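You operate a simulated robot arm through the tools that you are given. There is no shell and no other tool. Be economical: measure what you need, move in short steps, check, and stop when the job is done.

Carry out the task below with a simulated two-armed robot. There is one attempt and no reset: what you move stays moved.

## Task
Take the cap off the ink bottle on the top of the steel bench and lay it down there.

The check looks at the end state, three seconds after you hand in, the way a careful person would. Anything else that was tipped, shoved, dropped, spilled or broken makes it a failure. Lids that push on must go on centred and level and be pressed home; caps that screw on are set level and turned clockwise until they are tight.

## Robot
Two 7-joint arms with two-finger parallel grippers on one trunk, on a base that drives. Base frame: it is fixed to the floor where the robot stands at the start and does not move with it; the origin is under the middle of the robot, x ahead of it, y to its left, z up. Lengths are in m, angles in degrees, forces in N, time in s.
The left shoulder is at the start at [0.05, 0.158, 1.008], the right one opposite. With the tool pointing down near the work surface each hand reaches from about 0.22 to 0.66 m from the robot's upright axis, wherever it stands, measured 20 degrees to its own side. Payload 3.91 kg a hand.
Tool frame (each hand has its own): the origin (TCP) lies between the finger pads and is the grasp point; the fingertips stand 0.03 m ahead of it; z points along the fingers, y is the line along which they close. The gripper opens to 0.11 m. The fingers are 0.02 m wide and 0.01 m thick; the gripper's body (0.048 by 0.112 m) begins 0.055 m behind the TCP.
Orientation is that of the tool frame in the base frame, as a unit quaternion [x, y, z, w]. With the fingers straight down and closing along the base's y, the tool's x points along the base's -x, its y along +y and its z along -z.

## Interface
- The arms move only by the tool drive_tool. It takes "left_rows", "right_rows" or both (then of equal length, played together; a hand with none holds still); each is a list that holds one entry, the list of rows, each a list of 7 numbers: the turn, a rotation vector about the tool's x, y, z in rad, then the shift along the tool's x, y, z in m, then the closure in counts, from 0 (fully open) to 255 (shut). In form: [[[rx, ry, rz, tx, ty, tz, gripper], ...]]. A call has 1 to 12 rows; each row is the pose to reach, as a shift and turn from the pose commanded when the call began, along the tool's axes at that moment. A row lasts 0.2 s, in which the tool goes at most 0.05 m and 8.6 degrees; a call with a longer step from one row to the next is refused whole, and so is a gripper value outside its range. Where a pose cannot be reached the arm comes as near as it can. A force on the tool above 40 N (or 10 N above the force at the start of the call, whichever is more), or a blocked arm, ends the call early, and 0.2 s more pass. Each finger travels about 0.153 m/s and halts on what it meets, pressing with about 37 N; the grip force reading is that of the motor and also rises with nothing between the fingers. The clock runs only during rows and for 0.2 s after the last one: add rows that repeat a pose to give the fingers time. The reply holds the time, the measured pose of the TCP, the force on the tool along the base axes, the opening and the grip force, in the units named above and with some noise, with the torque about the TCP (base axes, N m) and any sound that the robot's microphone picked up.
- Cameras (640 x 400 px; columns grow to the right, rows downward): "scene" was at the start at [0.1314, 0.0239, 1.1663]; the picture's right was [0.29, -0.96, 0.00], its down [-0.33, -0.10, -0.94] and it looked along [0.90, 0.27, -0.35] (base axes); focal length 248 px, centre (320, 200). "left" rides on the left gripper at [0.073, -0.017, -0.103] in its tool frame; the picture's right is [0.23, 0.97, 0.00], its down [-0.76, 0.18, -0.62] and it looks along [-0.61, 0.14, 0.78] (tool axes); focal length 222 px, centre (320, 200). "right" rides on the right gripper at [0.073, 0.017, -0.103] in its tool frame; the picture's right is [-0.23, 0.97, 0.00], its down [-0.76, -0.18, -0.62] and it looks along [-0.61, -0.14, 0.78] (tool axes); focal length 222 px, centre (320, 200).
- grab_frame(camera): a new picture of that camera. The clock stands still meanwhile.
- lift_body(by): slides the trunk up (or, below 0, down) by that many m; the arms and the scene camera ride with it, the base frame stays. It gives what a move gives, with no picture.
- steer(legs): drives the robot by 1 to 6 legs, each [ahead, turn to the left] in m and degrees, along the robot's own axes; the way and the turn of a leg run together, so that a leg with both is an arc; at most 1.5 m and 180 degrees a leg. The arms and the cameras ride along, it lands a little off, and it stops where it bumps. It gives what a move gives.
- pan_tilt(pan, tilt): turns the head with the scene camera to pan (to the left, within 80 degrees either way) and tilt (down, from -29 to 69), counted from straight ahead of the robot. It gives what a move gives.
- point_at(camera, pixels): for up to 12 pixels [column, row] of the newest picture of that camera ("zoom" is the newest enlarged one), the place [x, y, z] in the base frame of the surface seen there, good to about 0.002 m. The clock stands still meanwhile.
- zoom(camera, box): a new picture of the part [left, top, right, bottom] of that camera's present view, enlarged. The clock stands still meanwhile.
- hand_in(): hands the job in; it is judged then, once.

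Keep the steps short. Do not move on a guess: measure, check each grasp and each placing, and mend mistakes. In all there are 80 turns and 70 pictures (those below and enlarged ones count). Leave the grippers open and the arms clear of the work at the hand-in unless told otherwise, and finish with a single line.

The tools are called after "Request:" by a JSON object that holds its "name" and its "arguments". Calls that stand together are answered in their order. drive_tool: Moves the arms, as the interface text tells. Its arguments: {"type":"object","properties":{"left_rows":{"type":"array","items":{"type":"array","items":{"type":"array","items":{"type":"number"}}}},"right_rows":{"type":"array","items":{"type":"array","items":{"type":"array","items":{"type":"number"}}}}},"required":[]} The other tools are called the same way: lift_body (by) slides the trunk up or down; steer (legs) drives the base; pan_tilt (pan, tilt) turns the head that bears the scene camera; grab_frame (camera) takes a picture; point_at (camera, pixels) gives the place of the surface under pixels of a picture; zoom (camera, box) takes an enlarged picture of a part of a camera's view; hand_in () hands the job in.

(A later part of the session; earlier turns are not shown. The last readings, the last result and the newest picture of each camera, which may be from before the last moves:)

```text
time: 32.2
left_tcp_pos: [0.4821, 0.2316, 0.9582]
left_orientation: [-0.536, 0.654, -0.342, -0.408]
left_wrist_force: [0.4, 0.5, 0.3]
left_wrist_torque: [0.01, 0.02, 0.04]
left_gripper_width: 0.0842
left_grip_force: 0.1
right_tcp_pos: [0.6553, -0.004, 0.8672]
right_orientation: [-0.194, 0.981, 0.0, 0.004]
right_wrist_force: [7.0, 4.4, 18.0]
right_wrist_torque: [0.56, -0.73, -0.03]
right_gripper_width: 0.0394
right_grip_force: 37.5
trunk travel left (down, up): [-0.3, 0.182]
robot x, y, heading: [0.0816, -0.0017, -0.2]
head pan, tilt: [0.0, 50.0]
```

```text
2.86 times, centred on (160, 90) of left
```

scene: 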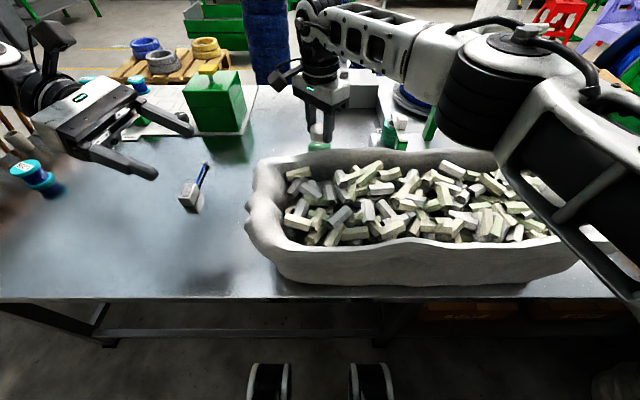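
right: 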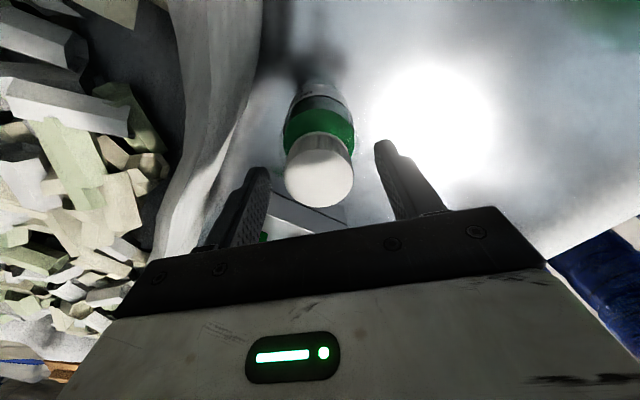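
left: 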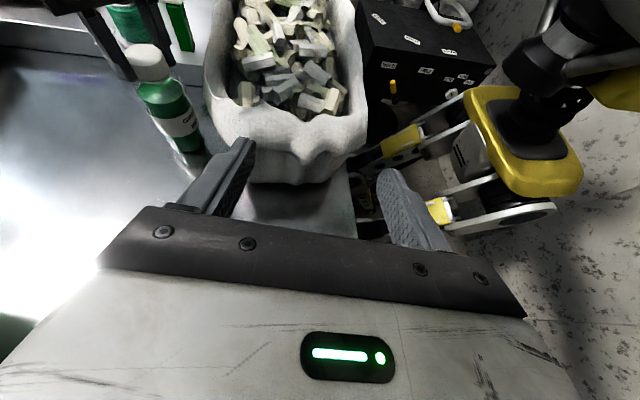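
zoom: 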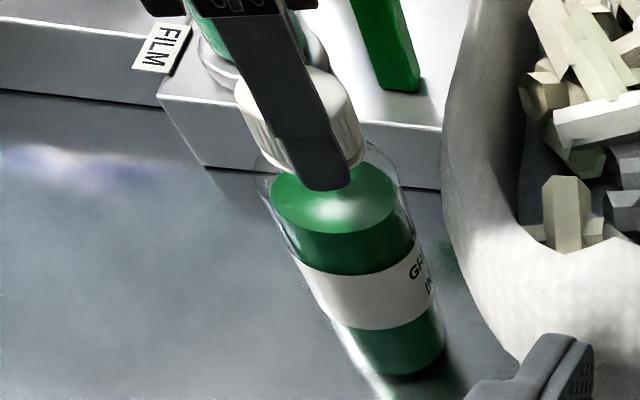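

There's still a 7 N sideways pull and 18 N down. I'll shift the hand 7 mm back toward +x and 3 mm up to stand the bottle upright before letting go.

Request:
{"name": "drive_tool", "arguments": {"right_rows": [[[0, 0, 0, -0.004, 0, -0.001, 255], [0, 0, 0, -0.0076, 0, -0.003, 255], [0, 0, 0, -0.0076, 0, -0.003, 255]]]}}

Request:
{"name": "zoom", "arguments": {"camera": "left", "box": [80, 20, 240, 160]}}

```text
time: 33.0
left_tcp_pos: [0.4836, 0.2317, 0.9577]
left_orientation: [-0.537, 0.655, -0.342, -0.408]
left_wrist_force: [-0.8, -0.3, 0.0]
left_wrist_torque: [0.03, 0.0, 0.01]
left_gripper_width: 0.0843
left_grip_force: 0.0
right_tcp_pos: [0.6613, -0.0024, 0.8667]
right_orientation: [-0.194, 0.981, 0.0, 0.001]
right_wrist_force: [-2.1, -1.9, 5.6]
right_wrist_torque: [-0.25, 0.59, -0.01]
right_gripper_width: 0.0398
right_grip_force: 36.5
trunk travel left (down, up): [-0.3, 0.182]
robot x, y, heading: [0.0785, -0.0027, 0.2]
head pan, tilt: [0.0, 50.0]
```

```text
2.86 times, centred on (160, 90) of left
```

zoom: 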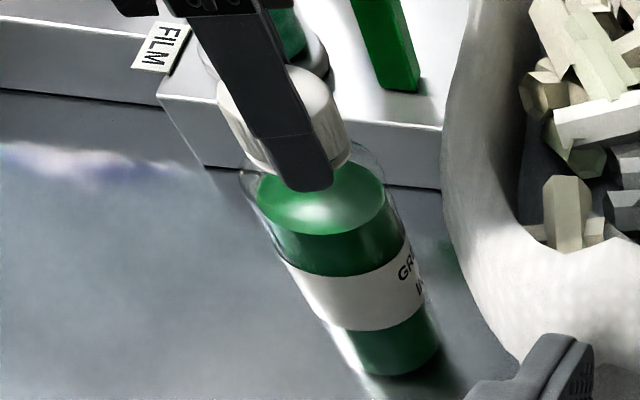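

The bottle is upright again and the forces are small. I'll open to ~0.07, rotate the hand 71° clockwise around the cap, and look before regripping.

Request:
{"name": "drive_tool", "arguments": {"right_rows": [[[0, 0, 0, 0, 0, 0, 170], [0, 0, 0, 0, 0, 0, 90], [0, 0, 0.138, 0, 0, 0, 90], [0, 0, 0.276, 0, 0, 0, 90], [0, 0, 0.414, 0, 0, 0, 90], [0, 0, 0.552, 0, 0, 0, 90], [0, 0, 0.69, 0, 0, 0, 90], [0, 0, 0.828, 0, 0, 0, 90], [0, 0, 0.966, 0, 0, 0, 90], [0, 0, 1.1, 0, 0, 0, 90], [0, 0, 1.24, 0, 0, 0, 90]]]}}

Request:
{"name": "zoom", "arguments": {"camera": "right", "box": [220, 60, 420, 220]}}

Request:
{"name": "zoom", "arguments": {"camera": "left", "box": [80, 20, 240, 160]}}

```text
time: 35.4
left_tcp_pos: [0.484, 0.2306, 0.958]
left_orientation: [-0.537, 0.654, -0.342, -0.409]
left_wrist_force: [-0.3, 0.8, 0.5]
left_wrist_torque: [0.05, 0.01, -0.01]
left_gripper_width: 0.084
left_grip_force: 0.1
right_tcp_pos: [0.6632, -0.0012, 0.8679]
right_orientation: [0.414, 0.91, 0.001, 0.002]
right_wrist_force: [-0.1, 0.6, 1.2]
right_wrist_torque: [-0.03, -0.04, -0.04]
right_gripper_width: 0.0715
right_grip_force: 0.0
trunk travel left (down, up): [-0.3, 0.182]
robot x, y, heading: [0.0824, 0.0035, -0.2]
head pan, tilt: [0.0, 50.0]
```

```text
2.50 times, centred on (320, 140) of right
```

zoom: 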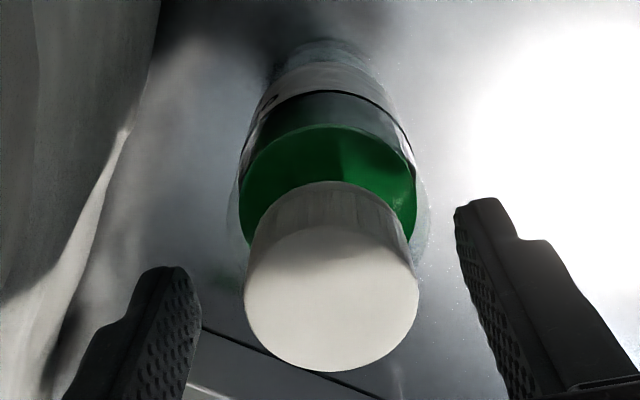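

```text
2.86 times, centred on (160, 90) of left
```

zoom: 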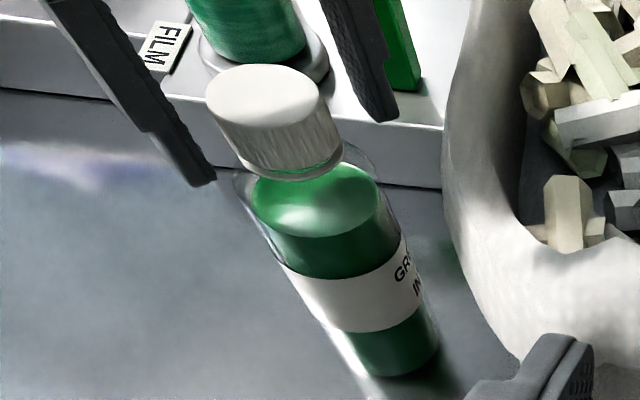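

The cap is free of the fingers and the bottle is standing. I'll measure the cap top's current position.

Request:
{"name": "point_at", "arguments": {"camera": "zoom", "pixels": [[265, 90], [212, 95], [312, 95], [262, 70], [270, 115], [290, 160], [290, 172]]}}

Request:
{"name": "point_at", "arguments": {"camera": "right", "pixels": [[320, 183], [300, 183], [345, 183], [330, 200]]}}

```text
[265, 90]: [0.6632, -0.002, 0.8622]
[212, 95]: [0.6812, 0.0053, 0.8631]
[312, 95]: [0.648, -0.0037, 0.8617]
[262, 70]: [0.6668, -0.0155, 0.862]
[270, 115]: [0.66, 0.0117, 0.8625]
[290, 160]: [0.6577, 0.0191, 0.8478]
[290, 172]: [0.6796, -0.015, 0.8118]
```

```text
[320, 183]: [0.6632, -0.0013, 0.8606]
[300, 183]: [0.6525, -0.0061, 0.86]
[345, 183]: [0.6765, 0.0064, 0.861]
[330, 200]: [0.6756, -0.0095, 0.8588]
```

The cap centre is ≈(0.664,-0.002). I'll regrip, press lightly (about 2–3 mm) and turn 66° counter-clockwise, staying inside reach.

Request:
{"name": "drive_tool", "arguments": {"right_rows": [[[0, 0, 0, 0, 0, 0, 150], [0, 0, 0, 0, 0, 0, 255], [0, 0, 0, 0, 0, 0.003, 255], [0, 0, -0.14, 0, 0, 0.004, 255], [0, 0, -0.28, 0, 0, 0.004, 255], [0, 0, -0.42, 0, 0, 0.004, 255], [0, 0, -0.56, 0, 0, 0.004, 255], [0, 0, -0.7, 0, 0, 0.004, 255], [0, 0, -0.84, 0, 0, 0.004, 255], [0, 0, -0.98, 0, 0, 0.004, 255], [0, 0, -1.12, 0, 0, 0.004, 255]]]}}

Request:
{"name": "zoom", "arguments": {"camera": "left", "box": [80, 20, 240, 160]}}

```text
time: 37.8
left_tcp_pos: [0.4816, 0.2318, 0.9584]
left_orientation: [-0.536, 0.655, -0.342, -0.408]
left_wrist_force: [0.0, 0.3, -0.3]
left_wrist_torque: [0.0, 0.0, 0.04]
left_gripper_width: 0.0843
left_grip_force: 0.0
right_tcp_pos: [0.6618, -0.0027, 0.867]
right_orientation: [-0.137, 0.991, 0.0, 0.006]
right_wrist_force: [4.2, 2.8, 26.4]
right_wrist_torque: [0.07, -0.12, 0.0]
right_gripper_width: 0.0403
right_grip_force: 36.6
trunk travel left (down, up): [-0.3, 0.182]
robot x, y, heading: [0.0827, 0.0006, 0.1]
head pan, tilt: [0.0, 50.0]
```

```text
2.86 times, centred on (160, 90) of left
```

zoom: 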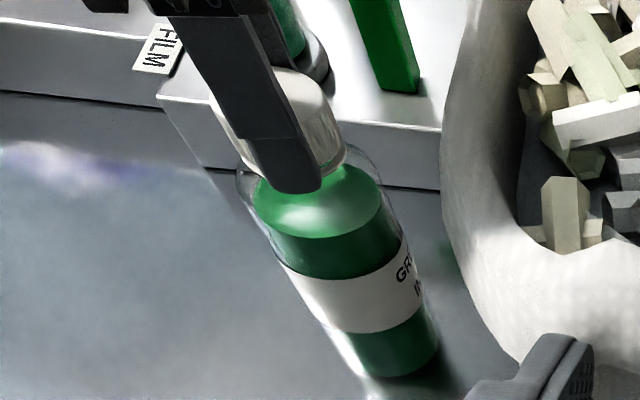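

The label stayed put through the whole 64° stroke and torque is ~0, so the cap is turning freely. I'll repeat: release, swing back, regrip.

Request:
{"name": "drive_tool", "arguments": {"right_rows": [[[0, 0, 0, 0, 0, -0.004, 255], [0, 0, 0, 0, 0, -0.004, 150], [0, 0, 0, 0, 0, -0.004, 90], [0, 0, 0.14, 0, 0, -0.004, 90], [0, 0, 0.28, 0, 0, -0.004, 90], [0, 0, 0.42, 0, 0, -0.004, 90], [0, 0, 0.56, 0, 0, -0.004, 90], [0, 0, 0.7, 0, 0, -0.004, 90], [0, 0, 0.84, 0, 0, -0.004, 90], [0, 0, 0.98, 0, 0, -0.004, 90], [0, 0, 1.12, 0, 0, -0.003, 90], [0, 0, 1.12, 0, 0, -0.003, 150]]]}}

Request:
{"name": "drive_tool", "arguments": {"right_rows": [[[0, 0, 0, 0, 0, 0, 255], [0, 0, 0, 0, 0, 0, 255], [0, 0, -0.05, 0, 0, 0.001, 255], [0, 0, -0.14, 0, 0, 0.001, 255], [0, 0, -0.28, 0, 0, 0.001, 255], [0, 0, -0.42, 0, 0, 0.001, 255], [0, 0, -0.56, 0, 0, 0.001, 255], [0, 0, -0.7, 0, 0, 0.001, 255], [0, 0, -0.84, 0, 0, 0.001, 255], [0, 0, -0.98, 0, 0, 0.001, 255], [0, 0, -1.12, 0, 0, 0.001, 255]]]}}

Request:
{"name": "zoom", "arguments": {"camera": "left", "box": [80, 20, 240, 160]}}

```text
time: 40.4
left_tcp_pos: [0.4823, 0.2315, 0.9571]
left_orientation: [-0.537, 0.654, -0.342, -0.408]
left_wrist_force: [0.3, -0.1, 0.3]
left_wrist_torque: [-0.04, -0.02, 0.01]
left_gripper_width: 0.0842
left_grip_force: 0.0
right_tcp_pos: [0.6625, -0.0016, 0.8669]
right_orientation: [0.412, 0.911, 0.001, 0.002]
right_wrist_force: [-0.1, -1.1, 0.0]
right_wrist_torque: [-0.01, -0.01, 0.01]
right_gripper_width: 0.0454
right_grip_force: 0.0
trunk travel left (down, up): [-0.3, 0.182]
robot x, y, heading: [0.079, 0.0007, -0.2]
head pan, tilt: [0.0, 50.0]
```

```text
time: 42.8
left_tcp_pos: [0.4829, 0.2317, 0.9575]
left_orientation: [-0.537, 0.654, -0.343, -0.408]
left_wrist_force: [-0.3, 0.6, 0.7]
left_wrist_torque: [0.0, 0.0, -0.04]
left_gripper_width: 0.0842
left_grip_force: 0.1
right_tcp_pos: [0.6612, -0.0013, 0.8668]
right_orientation: [-0.138, 0.99, 0.0, 0.003]
right_wrist_force: [-2.1, 1.5, 8.2]
right_wrist_torque: [0.0, 0.09, -0.03]
right_gripper_width: 0.0399
right_grip_force: 36.8
trunk travel left (down, up): [-0.3, 0.182]
robot x, y, heading: [0.077, -0.0016, 0.2]
head pan, tilt: [0.0, 50.0]
```

```text
2.86 times, centred on (160, 90) of left
```

zoom: 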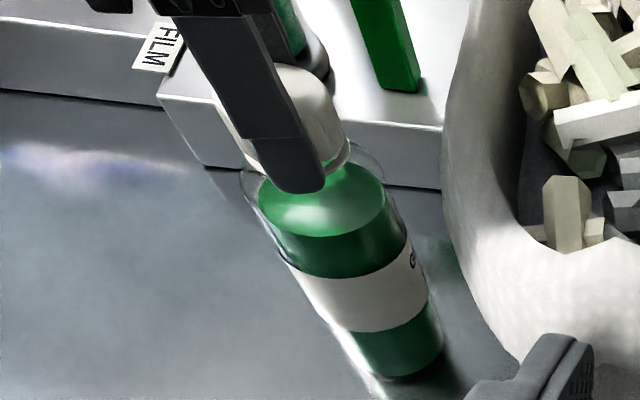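

With light pressure the bottle turned somewhat this time, so ~25 N is needed. I'll repeat the stroke with the firmer press.

Request:
{"name": "drive_tool", "arguments": {"right_rows": [[[0, 0, 0, 0, 0, -0.001, 255], [0, 0, 0, 0, 0, -0.001, 150], [0, 0, 0, 0, 0, -0.001, 90], [0, 0, 0.14, 0, 0, -0.001, 90], [0, 0, 0.28, 0, 0, -0.001, 90], [0, 0, 0.42, 0, 0, -0.001, 90], [0, 0, 0.56, 0, 0, -0.001, 90], [0, 0, 0.7, 0, 0, -0.001, 90], [0, 0, 0.84, 0, 0, -0.001, 90], [0, 0, 0.98, 0, 0, -0.001, 90], [0, 0, 1.12, 0, 0, -0.001, 90], [0, 0, 1.12, 0, 0, -0.001, 150]]]}}

Request:
{"name": "drive_tool", "arguments": {"right_rows": [[[0, 0, 0, 0, 0, 0, 255], [0, 0, 0, 0, 0, 0, 255], [0, 0, 0, 0, 0, 0.004, 255], [0, 0, -0.14, 0, 0, 0.004, 255], [0, 0, -0.28, 0, 0, 0.004, 255], [0, 0, -0.42, 0, 0, 0.004, 255], [0, 0, -0.56, 0, 0, 0.004, 255], [0, 0, -0.7, 0, 0, 0.004, 255], [0, 0, -0.84, 0, 0, 0.004, 255], [0, 0, -0.98, 0, 0, 0.004, 255], [0, 0, -1.12, 0, 0, 0.004, 255]]]}}

Request:
{"name": "zoom", "arguments": {"camera": "left", "box": [80, 20, 240, 160]}}

```text
time: 45.4
left_tcp_pos: [0.483, 0.233, 0.9568]
left_orientation: [-0.537, 0.653, -0.343, -0.409]
left_wrist_force: [0.1, 0.1, -0.2]
left_wrist_torque: [0.0, 0.03, 0.02]
left_gripper_width: 0.0843
left_grip_force: 0.2
right_tcp_pos: [0.6627, -0.0013, 0.8671]
right_orientation: [0.413, 0.911, 0.001, 0.002]
right_wrist_force: [0.6, -0.6, -0.4]
right_wrist_torque: [-0.03, -0.01, -0.03]
right_gripper_width: 0.0454
right_grip_force: 0.1
trunk travel left (down, up): [-0.3, 0.182]
robot x, y, heading: [0.0797, 0.003, 0.1]
head pan, tilt: [0.0, 50.0]
```

```text
time: 47.8
left_tcp_pos: [0.4816, 0.2318, 0.9577]
left_orientation: [-0.536, 0.654, -0.343, -0.408]
left_wrist_force: [0.1, 0.6, 0.1]
left_wrist_torque: [0.01, -0.01, -0.01]
left_gripper_width: 0.0842
left_grip_force: 0.1
right_tcp_pos: [0.6612, 0.0003, 0.8663]
right_orientation: [-0.137, 0.991, 0.001, 0.006]
right_wrist_force: [2.7, 7.9, 26.4]
right_wrist_torque: [0.91, 0.13, -0.02]
right_gripper_width: 0.0399
right_grip_force: 37.1
trunk travel left (down, up): [-0.3, 0.182]
robot x, y, heading: [0.0817, 0.0019, 0.1]
head pan, tilt: [0.0, 50.0]
```

```text
2.86 times, centred on (160, 90) of left
```

zoom: 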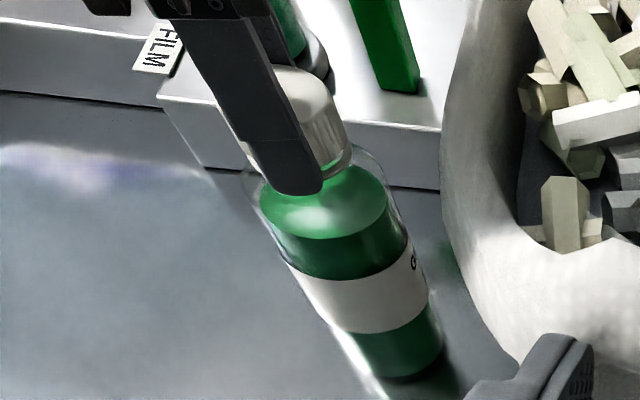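

The label didn't move. I'll release, swing back and look at the cap's height on the bottle.

Request:
{"name": "drive_tool", "arguments": {"right_rows": [[[0, 0, 0, 0, 0, -0.004, 255], [0, 0, 0, 0, 0, -0.004, 150], [0, 0, 0, 0, 0, -0.004, 90], [0, 0, 0.14, 0, 0, -0.004, 90], [0, 0, 0.28, 0, 0, -0.004, 90], [0, 0, 0.42, 0, 0, -0.004, 90], [0, 0, 0.56, 0, 0, -0.004, 90], [0, 0, 0.7, 0, 0, -0.004, 90], [0, 0, 0.84, 0, 0, -0.004, 90], [0, 0, 0.98, 0, 0, -0.004, 90], [0, 0, 1.12, 0, 0, -0.004, 90]]]}}

Request:
{"name": "zoom", "arguments": {"camera": "left", "box": [80, 20, 240, 160]}}

Request:
{"name": "point_at", "arguments": {"camera": "zoom", "pixels": [[270, 85], [225, 95], [315, 90], [265, 68], [275, 110], [295, 155], [295, 165], [295, 172]]}}

```text
time: 50.2
left_tcp_pos: [0.4834, 0.2314, 0.9579]
left_orientation: [-0.537, 0.653, -0.343, -0.409]
left_wrist_force: [-0.3, 0.4, -0.4]
left_wrist_torque: [0.0, -0.03, 0.01]
left_gripper_width: 0.0841
left_grip_force: 0.1
right_tcp_pos: [0.6625, -0.0013, 0.8667]
right_orientation: [0.412, 0.911, 0.002, 0.002]
right_wrist_force: [-0.6, 0.0, -0.1]
right_wrist_torque: [0.01, 0.0, -0.04]
right_gripper_width: 0.0714
right_grip_force: 0.0
trunk travel left (down, up): [-0.3, 0.182]
robot x, y, heading: [0.0807, 0.0004, 0.0]
head pan, tilt: [0.0, 50.0]
```

```text
2.86 times, centred on (160, 90) of left
```

zoom: 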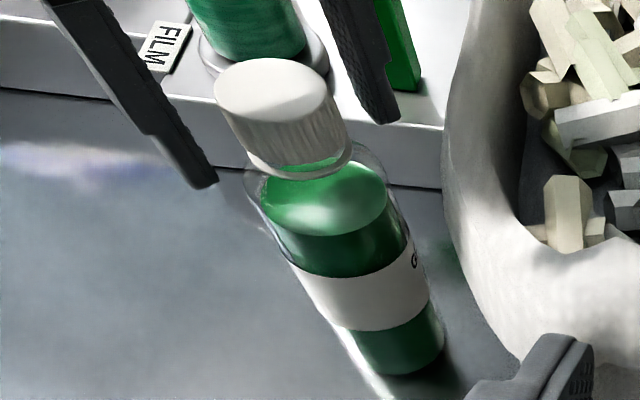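

```text
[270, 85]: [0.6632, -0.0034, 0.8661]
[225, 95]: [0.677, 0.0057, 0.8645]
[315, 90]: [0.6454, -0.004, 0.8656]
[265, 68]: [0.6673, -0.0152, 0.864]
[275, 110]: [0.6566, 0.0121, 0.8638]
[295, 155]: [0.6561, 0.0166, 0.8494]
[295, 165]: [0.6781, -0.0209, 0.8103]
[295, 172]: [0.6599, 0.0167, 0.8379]
```

The cap top has risen from 0.861 to ≈0.865, so it's coming off. I'll raise the grip 3 mm and do another pressed stroke.

Request:
{"name": "drive_tool", "arguments": {"right_rows": [[[0, 0, 0, 0, 0, -0.003, 90], [0, 0, 0, 0, 0, -0.003, 150], [0, 0, 0, 0, 0, -0.003, 255], [0, 0, 0, 0, 0, 0.001, 255], [0, 0, -0.14, 0, 0, 0.001, 255], [0, 0, -0.28, 0, 0, 0.001, 255], [0, 0, -0.42, 0, 0, 0.001, 255], [0, 0, -0.56, 0, 0, 0.001, 255], [0, 0, -0.7, 0, 0, 0.0005, 255], [0, 0, -0.84, 0, 0, 0.0005, 255], [0, 0, -0.98, 0, 0, 0, 255], [0, 0, -1.12, 0, 0, 0, 255]]]}}

Request:
{"name": "zoom", "arguments": {"camera": "left", "box": [80, 20, 240, 160]}}

```text
time: 52.8
left_tcp_pos: [0.4814, 0.2315, 0.9587]
left_orientation: [-0.537, 0.655, -0.342, -0.407]
left_wrist_force: [-0.6, -0.5, 0.0]
left_wrist_torque: [0.03, -0.01, -0.01]
left_gripper_width: 0.0844
left_grip_force: 0.1
right_tcp_pos: [0.6619, -0.0003, 0.8705]
right_orientation: [-0.137, 0.991, 0.001, 0.003]
right_wrist_force: [2.3, 1.6, 21.2]
right_wrist_torque: [0.21, 0.01, 0.0]
right_gripper_width: 0.0398
right_grip_force: 37.5
trunk travel left (down, up): [-0.3, 0.182]
robot x, y, heading: [0.0801, 0.0004, -0.0]
head pan, tilt: [0.0, 50.0]
```

```text
2.86 times, centred on (160, 90) of left
```

zoom: 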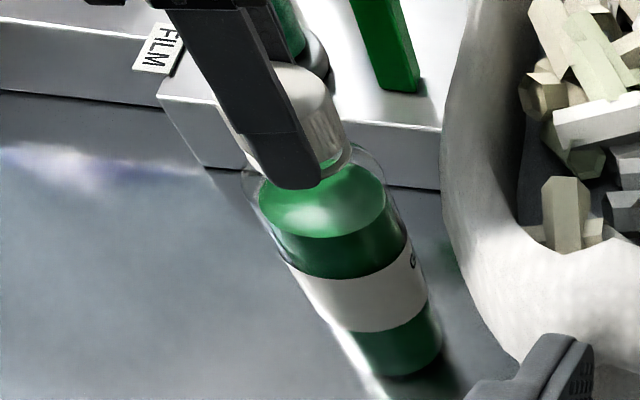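

Label steady. Another release, swing and stroke, with the grip 1.5 mm higher.

Request:
{"name": "drive_tool", "arguments": {"right_rows": [[[0, 0, 0, 0, 0, -0.004, 255], [0, 0, 0, 0, 0, -0.004, 150], [0, 0, 0, 0, 0, -0.004, 90], [0, 0, 0.14, 0, 0, -0.004, 90], [0, 0, 0.28, 0, 0, -0.004, 90], [0, 0, 0.42, 0, 0, -0.004, 90], [0, 0, 0.56, 0, 0, -0.004, 90], [0, 0, 0.7, 0, 0, -0.004, 90], [0, 0, 0.84, 0, 0, -0.004, 90], [0, 0, 0.98, 0, 0, -0.004, 90], [0, 0, 1.12, 0, 0, -0.004, 90], [0, 0, 1.12, 0, 0, -0.004, 150]]]}}

Request:
{"name": "drive_tool", "arguments": {"right_rows": [[[0, 0, 0, 0, 0, 0, 255], [0, 0, 0, 0, 0, 0, 255], [0, 0, 0, 0, 0, 0.004, 255], [0, 0, -0.14, 0, 0, 0.004, 255], [0, 0, -0.28, 0, 0, 0.004, 255], [0, 0, -0.42, 0, 0, 0.004, 255], [0, 0, -0.56, 0, 0, 0.003, 255], [0, 0, -0.7, 0, 0, 0.003, 255], [0, 0, -0.84, 0, 0, 0.003, 255], [0, 0, -0.98, 0, 0, 0.003, 255], [0, 0, -1.12, 0, 0, 0.003, 255]]]}}

Request:
{"name": "zoom", "arguments": {"camera": "left", "box": [80, 20, 240, 160]}}

```text
time: 55.4
left_tcp_pos: [0.4839, 0.2319, 0.9581]
left_orientation: [-0.537, 0.654, -0.342, -0.409]
left_wrist_force: [0.3, 0.5, 0.0]
left_wrist_torque: [-0.01, 0.01, -0.01]
left_gripper_width: 0.0839
left_grip_force: 0.0
right_tcp_pos: [0.6634, -0.0014, 0.8711]
right_orientation: [0.412, 0.911, 0.002, 0.002]
right_wrist_force: [0.5, 0.0, -0.3]
right_wrist_torque: [0.02, -0.02, -0.01]
right_gripper_width: 0.0455
right_grip_force: 0.1
trunk travel left (down, up): [-0.3, 0.182]
robot x, y, heading: [0.0836, -0.0009, 0.1]
head pan, tilt: [0.0, 50.0]
```

```text
time: 57.8
left_tcp_pos: [0.4818, 0.2325, 0.9587]
left_orientation: [-0.537, 0.655, -0.342, -0.407]
left_wrist_force: [0.6, -0.4, 0.4]
left_wrist_torque: [-0.01, 0.01, 0.01]
left_gripper_width: 0.084
left_grip_force: 0.0
right_tcp_pos: [0.6616, -0.0003, 0.8714]
right_orientation: [-0.137, 0.991, 0.0, 0.004]
right_wrist_force: [2.9, 2.5, 22.3]
right_wrist_torque: [0.24, 0.05, 0.0]
right_gripper_width: 0.0395
right_grip_force: 37.3
trunk travel left (down, up): [-0.3, 0.182]
robot x, y, heading: [0.0799, -0.0008, -0.3]
head pan, tilt: [0.0, 50.0]
```

```text
2.86 times, centred on (160, 90) of left
```

zoom: 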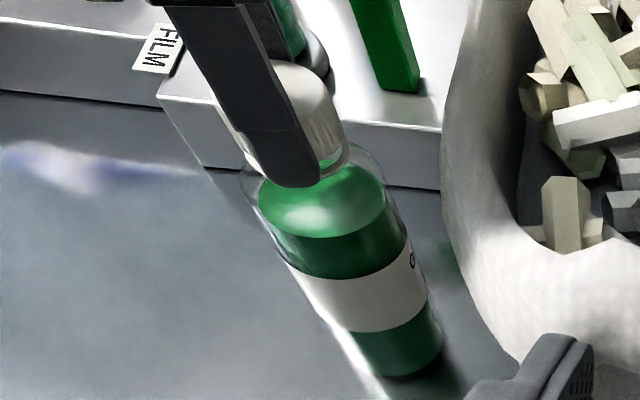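

About 345° turned so far. I'll do a gentle lift test of ~6 mm above neutral and check whether the bottle comes along.

Request:
{"name": "drive_tool", "arguments": {"right_rows": [[[0, 0, 0, 0, 0, -0.004, 255], [0, 0, 0, 0, 0, -0.007, 255], [0, 0, 0, 0, 0, -0.01, 255], [0, 0, 0, 0, 0, -0.01, 255]]]}}

Request:
{"name": "zoom", "arguments": {"camera": "left", "box": [80, 20, 240, 160]}}

```text
time: 58.8
left_tcp_pos: [0.485, 0.233, 0.9569]
left_orientation: [-0.537, 0.654, -0.342, -0.409]
left_wrist_force: [0.0, -0.3, -0.2]
left_wrist_torque: [0.02, 0.0, -0.01]
left_gripper_width: 0.0843
left_grip_force: 0.0
right_tcp_pos: [0.6636, -0.0011, 0.8761]
right_orientation: [-0.136, 0.991, 0.0, 0.001]
right_wrist_force: [-0.4, 0.5, -4.6]
right_wrist_torque: [0.01, -0.02, 0.0]
right_gripper_width: 0.0398
right_grip_force: 37.0
trunk travel left (down, up): [-0.3, 0.182]
robot x, y, heading: [0.0817, 0.0, 0.3]
head pan, tilt: [0.0, 50.0]
```

```text
2.86 times, centred on (160, 90) of left
```

zoom: 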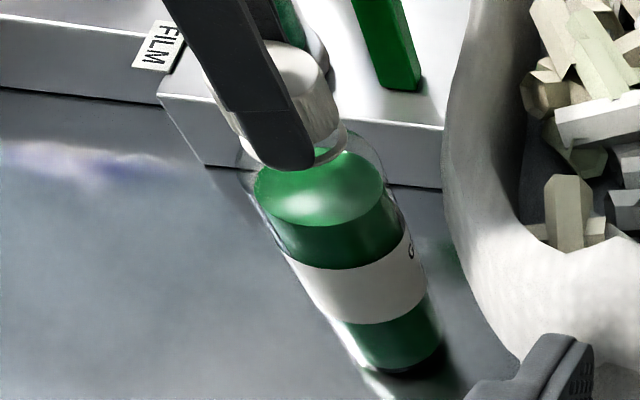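

The bottle came along (−4.6 N, its base lifted a little), so it is still threaded. I'll set it down again with slight pressure, then release, swing back and do more strokes.

Request:
{"name": "drive_tool", "arguments": {"right_rows": [[[0, 0, 0, 0, 0, 0.003, 255], [0, 0, 0, 0, 0, 0.006, 255], [0, 0, 0, 0, 0, 0.006, 255], [0, 0, 0, 0, 0, 0.006, 150], [0, 0, 0, 0, 0, 0.006, 90], [0, 0, 0.14, 0, 0, 0.005, 90], [0, 0, 0.28, 0, 0, 0.005, 90], [0, 0, 0.42, 0, 0, 0.005, 90], [0, 0, 0.56, 0, 0, 0.005, 90], [0, 0, 0.7, 0, 0, 0.005, 90], [0, 0, 0.84, 0, 0, 0.005, 90], [0, 0, 0.98, 0, 0, 0.005, 90]]]}}

Request:
{"name": "zoom", "arguments": {"camera": "left", "box": [80, 20, 240, 160]}}

Request:
{"name": "point_at", "arguments": {"camera": "zoom", "pixels": [[270, 80], [225, 92], [315, 87], [275, 105]]}}

```text
time: 61.4
left_tcp_pos: [0.4831, 0.2323, 0.9577]
left_orientation: [-0.536, 0.655, -0.342, -0.409]
left_wrist_force: [-0.6, -0.3, 0.8]
left_wrist_torque: [0.04, 0.0, -0.01]
left_gripper_width: 0.0842
left_grip_force: 0.1
right_tcp_pos: [0.663, -0.0016, 0.8727]
right_orientation: [0.348, 0.937, 0.0, 0.001]
right_wrist_force: [0.3, 0.4, -0.3]
right_wrist_torque: [0.01, 0.0, 0.01]
right_gripper_width: 0.0709
right_grip_force: 0.2
trunk travel left (down, up): [-0.3, 0.182]
robot x, y, heading: [0.0798, -0.001, -0.1]
head pan, tilt: [0.0, 50.0]
```

```text
2.86 times, centred on (160, 90) of left
```

zoom: 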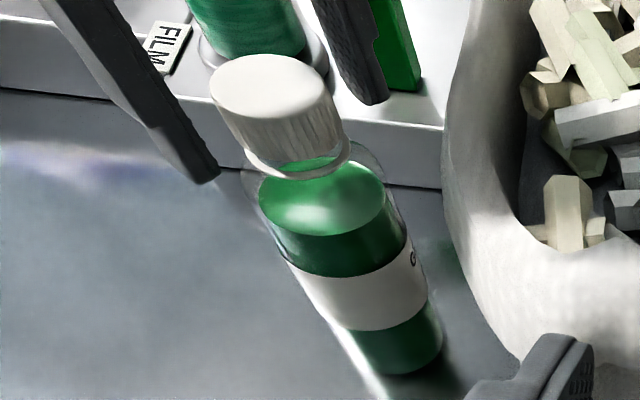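

```text
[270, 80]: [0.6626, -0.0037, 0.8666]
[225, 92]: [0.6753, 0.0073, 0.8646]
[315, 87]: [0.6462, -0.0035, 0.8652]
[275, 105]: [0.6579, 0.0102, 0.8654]
```

Bottle standing, cap top ≈0.866. Next stroke, pressed.

Request:
{"name": "drive_tool", "arguments": {"right_rows": [[[0, 0, 0.1, 0, 0, 0, 90], [0, 0, 0.1, 0, 0, 0, 150], [0, 0, 0.1, 0, 0, 0, 255], [0, 0, 0.1, 0, 0, 0.004, 255], [0, 0, -0.04, 0, 0, 0.004, 255], [0, 0, -0.18, 0, 0, 0.004, 255], [0, 0, -0.32, 0, 0, 0.004, 255], [0, 0, -0.46, 0, 0, 0.003, 255], [0, 0, -0.6, 0, 0, 0.003, 255], [0, 0, -0.74, 0, 0, 0.003, 255], [0, 0, -0.88, 0, 0, 0.003, 255], [0, 0, -1.0, 0, 0, 0.003, 255]]]}}

Request:
{"name": "drive_tool", "arguments": {"right_rows": [[[0, 0, 0, 0, 0, -0.003, 255], [0, 0, 0, 0, 0, -0.003, 150], [0, 0, 0, 0, 0, -0.003, 90], [0, 0, 0.14, 0, 0, -0.003, 90], [0, 0, 0.28, 0, 0, -0.003, 90], [0, 0, 0.42, 0, 0, -0.003, 90], [0, 0, 0.56, 0, 0, -0.003, 90], [0, 0, 0.7, 0, 0, -0.003, 90], [0, 0, 0.84, 0, 0, -0.003, 90], [0, 0, 0.98, 0, 0, -0.003, 90], [0, 0, 1.12, 0, 0, -0.003, 90], [0, 0, 1.12, 0, 0, -0.004, 90]]]}}

Request:
{"name": "zoom", "arguments": {"camera": "left", "box": [80, 20, 240, 160]}}

Request:
{"name": "point_at", "arguments": {"camera": "zoom", "pixels": [[270, 80], [225, 92], [315, 87], [275, 105]]}}

```text
time: 64.0
left_tcp_pos: [0.4834, 0.2313, 0.9571]
left_orientation: [-0.537, 0.654, -0.343, -0.408]
left_wrist_force: [0.5, -0.1, -0.1]
left_wrist_torque: [-0.04, -0.03, 0.01]
left_gripper_width: 0.0843
left_grip_force: 0.1
right_tcp_pos: [0.6614, -0.0014, 0.8698]
right_orientation: [-0.147, 0.989, 0.0, 0.001]
right_wrist_force: [0.0, 0.4, -1.0]
right_wrist_torque: [0.03, 0.0, -0.04]
right_gripper_width: 0.0399
right_grip_force: 36.6
trunk travel left (down, up): [-0.3, 0.182]
robot x, y, heading: [0.0819, 0.0033, 0.0]
head pan, tilt: [0.0, 50.0]
```

```text
time: 66.6
left_tcp_pos: [0.4831, 0.2321, 0.9571]
left_orientation: [-0.536, 0.654, -0.342, -0.409]
left_wrist_force: [0.5, -0.1, 0.3]
left_wrist_torque: [0.02, 0.0, 0.02]
left_gripper_width: 0.0842
left_grip_force: 0.0
right_tcp_pos: [0.6621, -0.0022, 0.8731]
right_orientation: [0.403, 0.915, 0.0, 0.002]
right_wrist_force: [-0.3, -0.8, 0.1]
right_wrist_torque: [-0.01, -0.04, -0.02]
right_gripper_width: 0.0709
right_grip_force: 0.0
trunk travel left (down, up): [-0.3, 0.182]
robot x, y, heading: [0.0823, -0.0005, 0.1]
head pan, tilt: [0.0, 50.0]
```

```text
2.86 times, centred on (160, 90) of left
```

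zoom: 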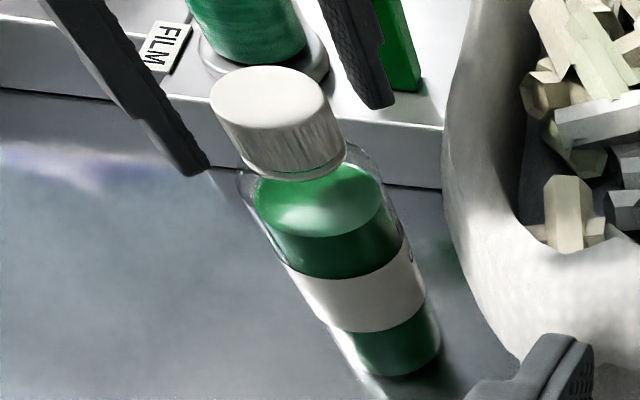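

```text
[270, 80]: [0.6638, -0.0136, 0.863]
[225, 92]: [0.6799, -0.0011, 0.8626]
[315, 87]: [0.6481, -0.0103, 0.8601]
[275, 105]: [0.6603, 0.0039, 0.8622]
```

At the end of that stroke the pressing force vanished and the cap dropped to 0.862, so it has come off the thread and just rests on the neck. I'll lower the grip 4 mm, close and lift gently 12 mm to check.

Request:
{"name": "drive_tool", "arguments": {"right_rows": [[[0, 0, 0, 0, 0, 0.004, 90], [0, 0, 0, 0, 0, 0.004, 150], [0, 0, 0, 0, 0, 0.004, 255], [0, 0, 0, 0, 0, 0.004, 255], [0, 0, 0, 0, 0, 0, 255], [0, 0, 0, 0, 0, -0.005, 255], [0, 0, 0, 0, 0, -0.008, 255], [0, 0, 0, 0, 0, -0.008, 255]]]}}

Request:
{"name": "zoom", "arguments": {"camera": "left", "box": [80, 20, 240, 160]}}

```text
time: 68.4
left_tcp_pos: [0.4823, 0.2317, 0.9571]
left_orientation: [-0.537, 0.654, -0.342, -0.408]
left_wrist_force: [0.4, 0.2, -0.5]
left_wrist_torque: [0.01, 0.01, 0.01]
left_gripper_width: 0.0842
left_grip_force: 0.0
right_tcp_pos: [0.6633, -0.0006, 0.8828]
right_orientation: [0.402, 0.916, 0.0, 0.001]
right_wrist_force: [0.3, -0.3, 0.2]
right_wrist_torque: [0.01, -0.02, 0.0]
right_gripper_width: 0.0402
right_grip_force: 37.0
trunk travel left (down, up): [-0.3, 0.182]
robot x, y, heading: [0.0799, 0.001, 0.1]
head pan, tilt: [0.0, 50.0]
```

```text
2.86 times, centred on (160, 90) of left
```

zoom: 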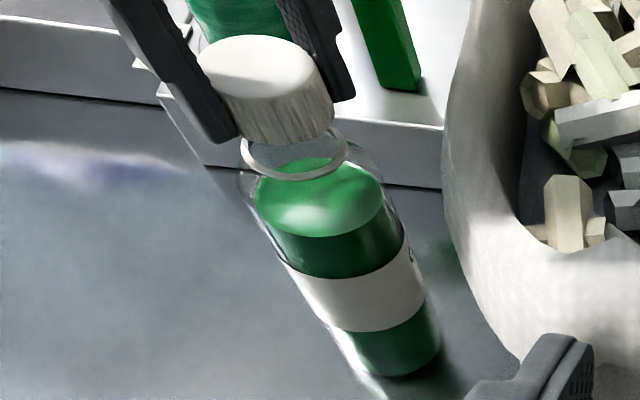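

The cap is off in the fingers, and the bottle stands with its retaining ring on the neck. I'll lift the cap straight up 0.09 m and at the same time move the left hand away to the left and up.

Request:
{"name": "drive_tool", "arguments": {"right_rows": [[[0, 0, 0, 0, 0, -0.012, 255], [0, 0, 0, 0, 0, -0.024, 255], [0, 0, 0, 0, 0, -0.036, 255], [0, 0, 0, 0, 0, -0.048, 255], [0, 0, 0, 0, 0, -0.06, 255], [0, 0, 0, 0, 0, -0.075, 255], [0, 0, 0, 0, 0, -0.09, 255], [0, 0, 0, 0, 0, -0.11, 255]]], "left_rows": [[[0, 0, 0, 0.01, 0.015, -0.027, 60], [0, 0, 0, 0.02, 0.03, -0.055, 60], [0, 0, 0, 0.03, 0.045, -0.082, 60], [0, 0, 0, 0.04, 0.06, -0.11, 60], [0, 0, 0, 0.05, 0.075, -0.137, 60], [0, 0, 0, 0.06, 0.09, -0.164, 60], [0, 0, 0, 0.07, 0.105, -0.19, 60], [0, 0, 0, 0.08, 0.12, -0.219, 60]]]}}

Request:
{"name": "grab_frame", "arguments": {"camera": "scene"}}

```text
time: 70.2
left_tcp_pos: [0.3961, 0.4064, 1.1236]
left_orientation: [-0.538, 0.654, -0.344, -0.406]
left_wrist_force: [-0.5, -0.2, 0.5]
left_wrist_torque: [-0.01, 0.02, 0.04]
left_gripper_width: 0.0842
left_grip_force: 0.0
left hand out of reach, approached as far as the arm can: row 8
right_tcp_pos: [0.6609, -0.0024, 0.992]
right_orientation: [0.402, 0.916, 0.001, 0.002]
right_wrist_force: [-0.1, -0.4, -1.1]
right_wrist_torque: [0.04, 0.01, 0.0]
right_gripper_width: 0.0399
right_grip_force: 37.1
trunk travel left (down, up): [-0.3, 0.182]
robot x, y, heading: [0.0816, -0.0011, -0.2]
head pan, tilt: [0.0, 50.0]
```

```text
24 pictures are left
```

scene: 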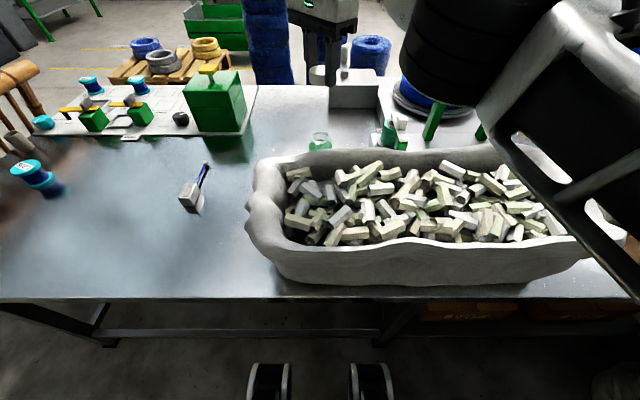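

The open bottle stands in place at (320,143), and the bench left of the tub around (0.48,0.235) is free. I'll move the cap there at height while turning the left hand back down and farther away.

Request:
{"name": "drive_tool", "arguments": {"right_rows": [[[0, 0, 0, 0, 0, 0, 255], [0, 0, 0, 0.033, 0.003, 0, 255], [0, 0, 0, 0.066, 0.006, 0, 255], [0, 0, 0, 0.099, 0.009, 0, 255], [0, 0, 0, 0.132, 0.012, 0, 255], [0, 0, 0, 0.165, 0.015, 0, 255], [0, 0, 0, 0.198, 0.018, 0, 255], [0, 0, 0, 0.231, 0.021, 0, 255], [0, 0, 0, 0.264, 0.024, 0, 255], [0, 0, 0, 0.297, 0.027, 0, 255], [0, 0, 0, 0.297, 0.027, 0, 255]]], "left_rows": [[[0, -0.1358, 0, -0.003, 0.011, -0.003, 60], [0, -0.2716, 0, -0.006, 0.023, -0.005, 60], [0, -0.4073, 0, -0.01, 0.035, -0.008, 60], [0, -0.5431, 0, -0.013, 0.047, -0.011, 60], [0, -0.6789, 0, -0.016, 0.058, -0.013, 60], [0, -0.8147, 0, -0.02, 0.07, -0.016, 60], [0, -0.9504, 0, -0.023, 0.082, -0.019, 60], [0, -1.0862, 0, -0.026, 0.093, -0.021, 60], [0, -1.222, 0, -0.03, 0.105, -0.024, 60], [0, -1.222, 0, -0.03, 0.105, -0.024, 0], [0, -1.222, 0, -0.03, 0.105, -0.024, 0]]]}}

Request:
{"name": "grab_frame", "arguments": {"camera": "scene"}}

Request:
{"name": "grab_frame", "arguments": {"camera": "right"}}

```text
time: 72.6
left_tcp_pos: [0.3003, 0.4606, 1.1055]
left_orientation: [-0.636, 0.77, 0.029, 0.041]
left_wrist_force: [-0.7, 0.1, 0.4]
left_wrist_torque: [0.0, 0.0, 0.0]
left_gripper_width: 0.1098
left_grip_force: 0.1
right_tcp_pos: [0.511, 0.1716, 0.9911]
right_orientation: [0.402, 0.916, 0.001, 0.001]
right_wrist_force: [0.4, 0.4, -0.6]
right_wrist_torque: [-0.02, 0.01, 0.0]
right_gripper_width: 0.0398
right_grip_force: 36.7
right hand out of reach, approached as far as the arm can: row 7, 8, 9, 10, 11
trunk travel left (down, up): [-0.3, 0.182]
robot x, y, heading: [0.079, 0.0028, 0.1]
head pan, tilt: [0.0, 50.0]
```

```text
23 pictures are left
```

scene: 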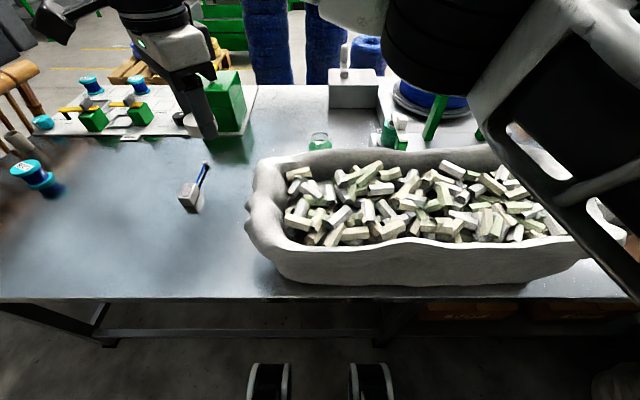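

```text
22 pictures are left
```

right: 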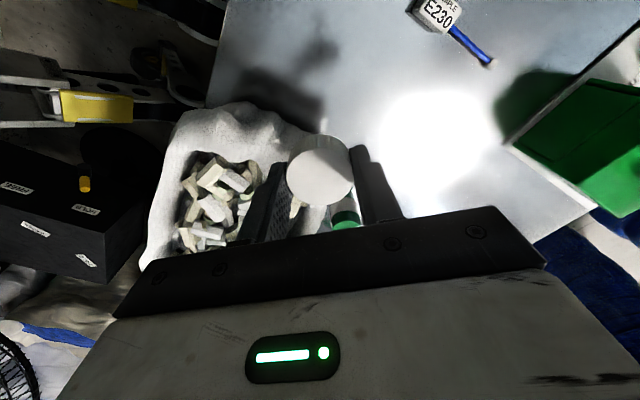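

The arm stopped at (0.511,0.172), probably limited by the wrist twist. I'll turn the hand counter-clockwise 46° while moving on toward (0.485,0.23).

Request:
{"name": "drive_tool", "arguments": {"right_rows": [[[0, 0, -0.13, 0, 0, 0, 255], [0, 0, -0.26, 0, 0, 0, 255], [0, 0, -0.4, 0, 0, 0, 255], [0, 0, -0.53, 0, 0, 0, 255], [0, 0, -0.66, 0, 0, 0, 255], [0, 0, -0.8, 0, 0, 0, 255], [0, 0, -0.8, 0, 0, 0, 255]]]}}

```text
time: 74.2
left_tcp_pos: [0.2999, 0.461, 1.105]
left_orientation: [-0.636, 0.77, 0.029, 0.042]
left_wrist_force: [-0.3, -0.3, -0.9]
left_wrist_torque: [-0.02, 0.03, -0.03]
left_gripper_width: 0.1101
left_grip_force: 0.1
right_tcp_pos: [0.5093, 0.1708, 0.9909]
right_orientation: [0.013, 1.0, 0.0, 0.002]
right_wrist_force: [-0.4, 0.1, -0.5]
right_wrist_torque: [0.05, 0.0, 0.0]
right_gripper_width: 0.04
right_grip_force: 36.6
trunk travel left (down, up): [-0.3, 0.182]
robot x, y, heading: [0.0812, 0.0006, -0.1]
head pan, tilt: [0.0, 50.0]
```

Now the hand is straight (tool y along base y). I'll shift a further 6 cm left.

Request:
{"name": "drive_tool", "arguments": {"right_rows": [[[0, 0, 0, 0.007, 0.02, 0, 255], [0, 0, 0, 0.013, 0.04, 0, 255], [0, 0, 0, 0.02, 0.06, 0, 255], [0, 0, 0, 0.02, 0.07, 0, 255], [0, 0, 0, 0.02, 0.07, 0, 255]]]}}

```text
time: 75.4
left_tcp_pos: [0.2998, 0.46, 1.106]
left_orientation: [-0.636, 0.77, 0.028, 0.041]
left_wrist_force: [-0.1, 0.0, 0.5]
left_wrist_torque: [-0.03, 0.0, 0.02]
left_gripper_width: 0.1099
left_grip_force: 0.0
right_tcp_pos: [0.5081, 0.171, 0.9892]
right_orientation: [0.014, 1.0, 0.001, 0.002]
right_wrist_force: [-0.3, 0.7, -0.6]
right_wrist_torque: [-0.02, -0.01, -0.01]
right_gripper_width: 0.04
right_grip_force: 37.2
right hand out of reach, approached as far as the arm can: row 1, 2, 3, 4, 5
trunk travel left (down, up): [-0.3, 0.182]
robot x, y, heading: [0.0797, 0.0021, 0.2]
head pan, tilt: [0.0, 50.0]
```

The right shoulder is at its limit to the left. Turning the base 15° to the left will carry the cap to about (0.45,0.27) over free bench. The hands are at z≈0.99, above the tub's 0.87 rim.

Request:
{"name": "steer", "arguments": {"legs": [[0, 15]]}}

Request:
{"name": "grab_frame", "arguments": {"camera": "scene"}}

Request:
{"name": "grab_frame", "arguments": {"camera": "right"}}

```text
time: 76.7
left_tcp_pos: [0.1733, 0.5008, 1.1048]
left_orientation: [0.731, -0.681, -0.033, -0.037]
left_wrist_force: [0.7, 0.1, 0.1]
left_wrist_torque: [0.0, -0.05, 0.02]
left_gripper_width: 0.1099
left_grip_force: 0.1
right_tcp_pos: [0.4486, 0.2761, 0.9895]
right_orientation: [-0.116, 0.993, 0.0, 0.001]
right_wrist_force: [0.3, -0.6, -0.5]
right_wrist_torque: [0.01, 0.01, 0.0]
right_gripper_width: 0.0398
right_grip_force: 36.4
trunk travel left (down, up): [-0.3, 0.182]
robot x, y, heading: [0.0812, -0.0019, 15.0]
head pan, tilt: [0.0, 50.0]
```

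```text
21 pictures are left
```

scene: 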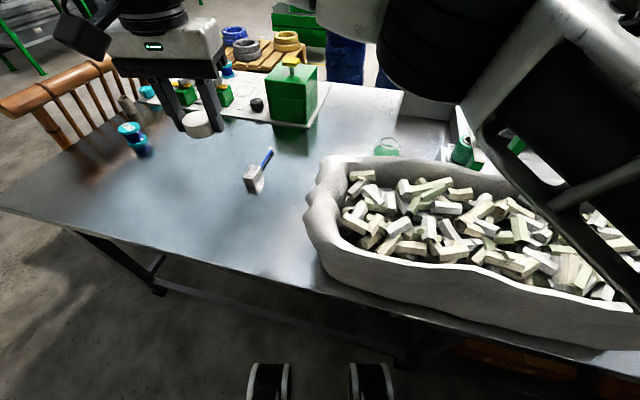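

```text
20 pictures are left
```

right: 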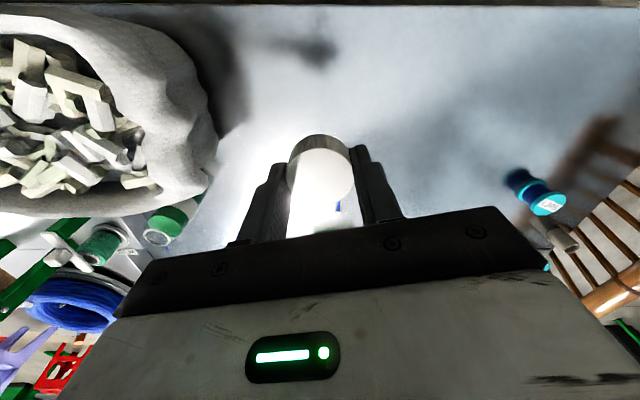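

The cap is held level over free bench at (0.449,0.276). I'll lower it in two stages, first to z≈0.80, then check the arm's clearance over the tub.

Request:
{"name": "drive_tool", "arguments": {"right_rows": [[[0, 0, 0, 0, 0, 0.03, 255], [0, 0, 0, 0, 0, 0.06, 255], [0, 0, 0, 0, 0, 0.09, 255], [0, 0, 0, 0, 0, 0.12, 255], [0, 0, 0, 0, 0, 0.15, 255], [0, 0, 0, 0, 0, 0.18, 255], [0, 0, 0, 0, 0, 0.19, 255], [0, 0, 0, 0, 0, 0.19, 255]]]}}

Request:
{"name": "grab_frame", "arguments": {"camera": "scene"}}

```text
time: 78.5
left_tcp_pos: [0.1734, 0.5017, 1.1055]
left_orientation: [0.731, -0.68, -0.033, -0.037]
left_wrist_force: [-0.5, -0.6, -1.0]
left_wrist_torque: [-0.01, 0.0, 0.02]
left_gripper_width: 0.11
left_grip_force: 0.1
right_tcp_pos: [0.4498, 0.2752, 0.7998]
right_orientation: [-0.116, 0.993, 0.001, 0.0]
right_wrist_force: [-0.1, 0.3, 0.4]
right_wrist_torque: [-0.01, 0.0, 0.02]
right_gripper_width: 0.04
right_grip_force: 36.7
trunk travel left (down, up): [-0.3, 0.182]
robot x, y, heading: [0.0817, 0.001, 15.2]
head pan, tilt: [0.0, 50.0]
```

```text
19 pictures are left
```

scene: 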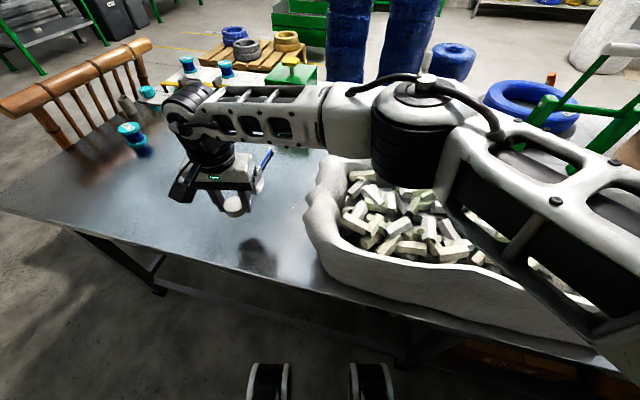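

The elbow hangs over the tub at about (405,180). I'll measure its height against the tub and blocks.

Request:
{"name": "point_at", "arguments": {"camera": "scene", "pixels": [[405, 182], [400, 160], [380, 165], [430, 180], [240, 137], [320, 150], [205, 160], [235, 205]]}}

Request:
{"name": "grab_frame", "arguments": {"camera": "right"}}

```text
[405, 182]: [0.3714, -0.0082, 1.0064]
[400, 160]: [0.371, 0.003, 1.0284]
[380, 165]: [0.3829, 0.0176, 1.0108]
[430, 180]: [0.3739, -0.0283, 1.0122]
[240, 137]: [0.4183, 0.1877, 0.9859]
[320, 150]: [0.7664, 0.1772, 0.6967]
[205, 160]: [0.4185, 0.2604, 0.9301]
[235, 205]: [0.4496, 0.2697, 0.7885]
```

```text
18 pictures are left
```

right: 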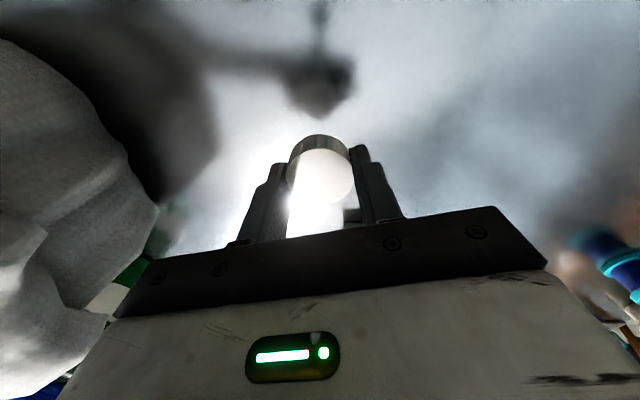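

The elbow's underside is at ≈1.0, well above the tub (0.87). The cap's bottom is about level with the fingertips. I'll lower to TCP 0.731, just over the bench at 0.697.

Request:
{"name": "drive_tool", "arguments": {"right_rows": [[[0, 0, 0, 0, 0, 0.03, 255], [0, 0, 0, 0, 0, 0.055, 255], [0, 0, 0, 0, 0, 0.062, 255], [0, 0, 0, 0, 0, 0.066, 255], [0, 0, 0, 0, 0, 0.069, 255], [0, 0, 0, 0, 0, 0.069, 255]]]}}

Request:
{"name": "zoom", "arguments": {"camera": "scene", "box": [170, 150, 330, 260]}}

```text
time: 79.9
left_tcp_pos: [0.173, 0.5012, 1.1055]
left_orientation: [0.731, -0.68, -0.033, -0.037]
left_wrist_force: [-0.5, -0.9, -0.4]
left_wrist_torque: [0.03, -0.03, -0.01]
left_gripper_width: 0.1101
left_grip_force: 0.0
right_tcp_pos: [0.451, 0.2746, 0.7347]
right_orientation: [-0.117, 0.993, 0.0, 0.001]
right_wrist_force: [0.5, -0.5, -0.1]
right_wrist_torque: [0.03, -0.01, 0.01]
right_gripper_width: 0.0401
right_grip_force: 36.9
right hand out of reach, approached as far as the arm can: row 5, 6
trunk travel left (down, up): [-0.3, 0.182]
robot x, y, heading: [0.0755, -0.0019, 15.2]
head pan, tilt: [0.0, 50.0]
```

```text
3.64 times, centred on (250, 205) of scene
```

zoom: 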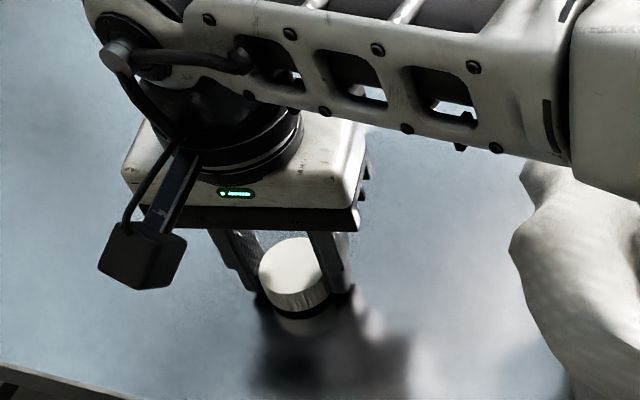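

The hand stopped at 0.7347, about 5–7 mm above the bench. I'll lower the trunk 5 mm to finish the descent.

Request:
{"name": "lift_body", "arguments": {"by": -0.005}}

Request:
{"name": "zoom", "arguments": {"camera": "scene", "box": [210, 190, 290, 245]}}

```text
time: 80.4
left_tcp_pos: [0.1739, 0.5014, 1.1015]
left_orientation: [0.731, -0.68, -0.034, -0.037]
left_wrist_force: [-0.1, 0.6, -0.3]
left_wrist_torque: [0.01, -0.01, 0.02]
left_gripper_width: 0.11
left_grip_force: 0.1
right_tcp_pos: [0.4516, 0.2736, 0.7302]
right_orientation: [-0.116, 0.993, 0.001, 0.002]
right_wrist_force: [-0.6, -0.7, 6.0]
right_wrist_torque: [-0.18, 0.02, -0.02]
right_gripper_width: 0.0398
right_grip_force: 36.7
trunk travel left (down, up): [-0.295, 0.187]
robot x, y, heading: [0.0817, -0.0032, 14.9]
head pan, tilt: [0.0, 50.0]
```

```text
7.27 times, centred on (250, 218) of scene
```

zoom: 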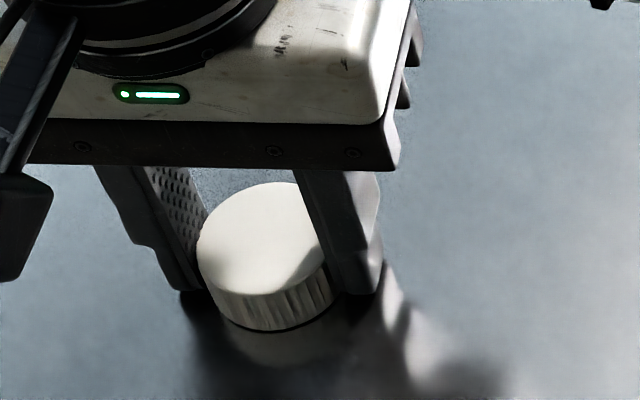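

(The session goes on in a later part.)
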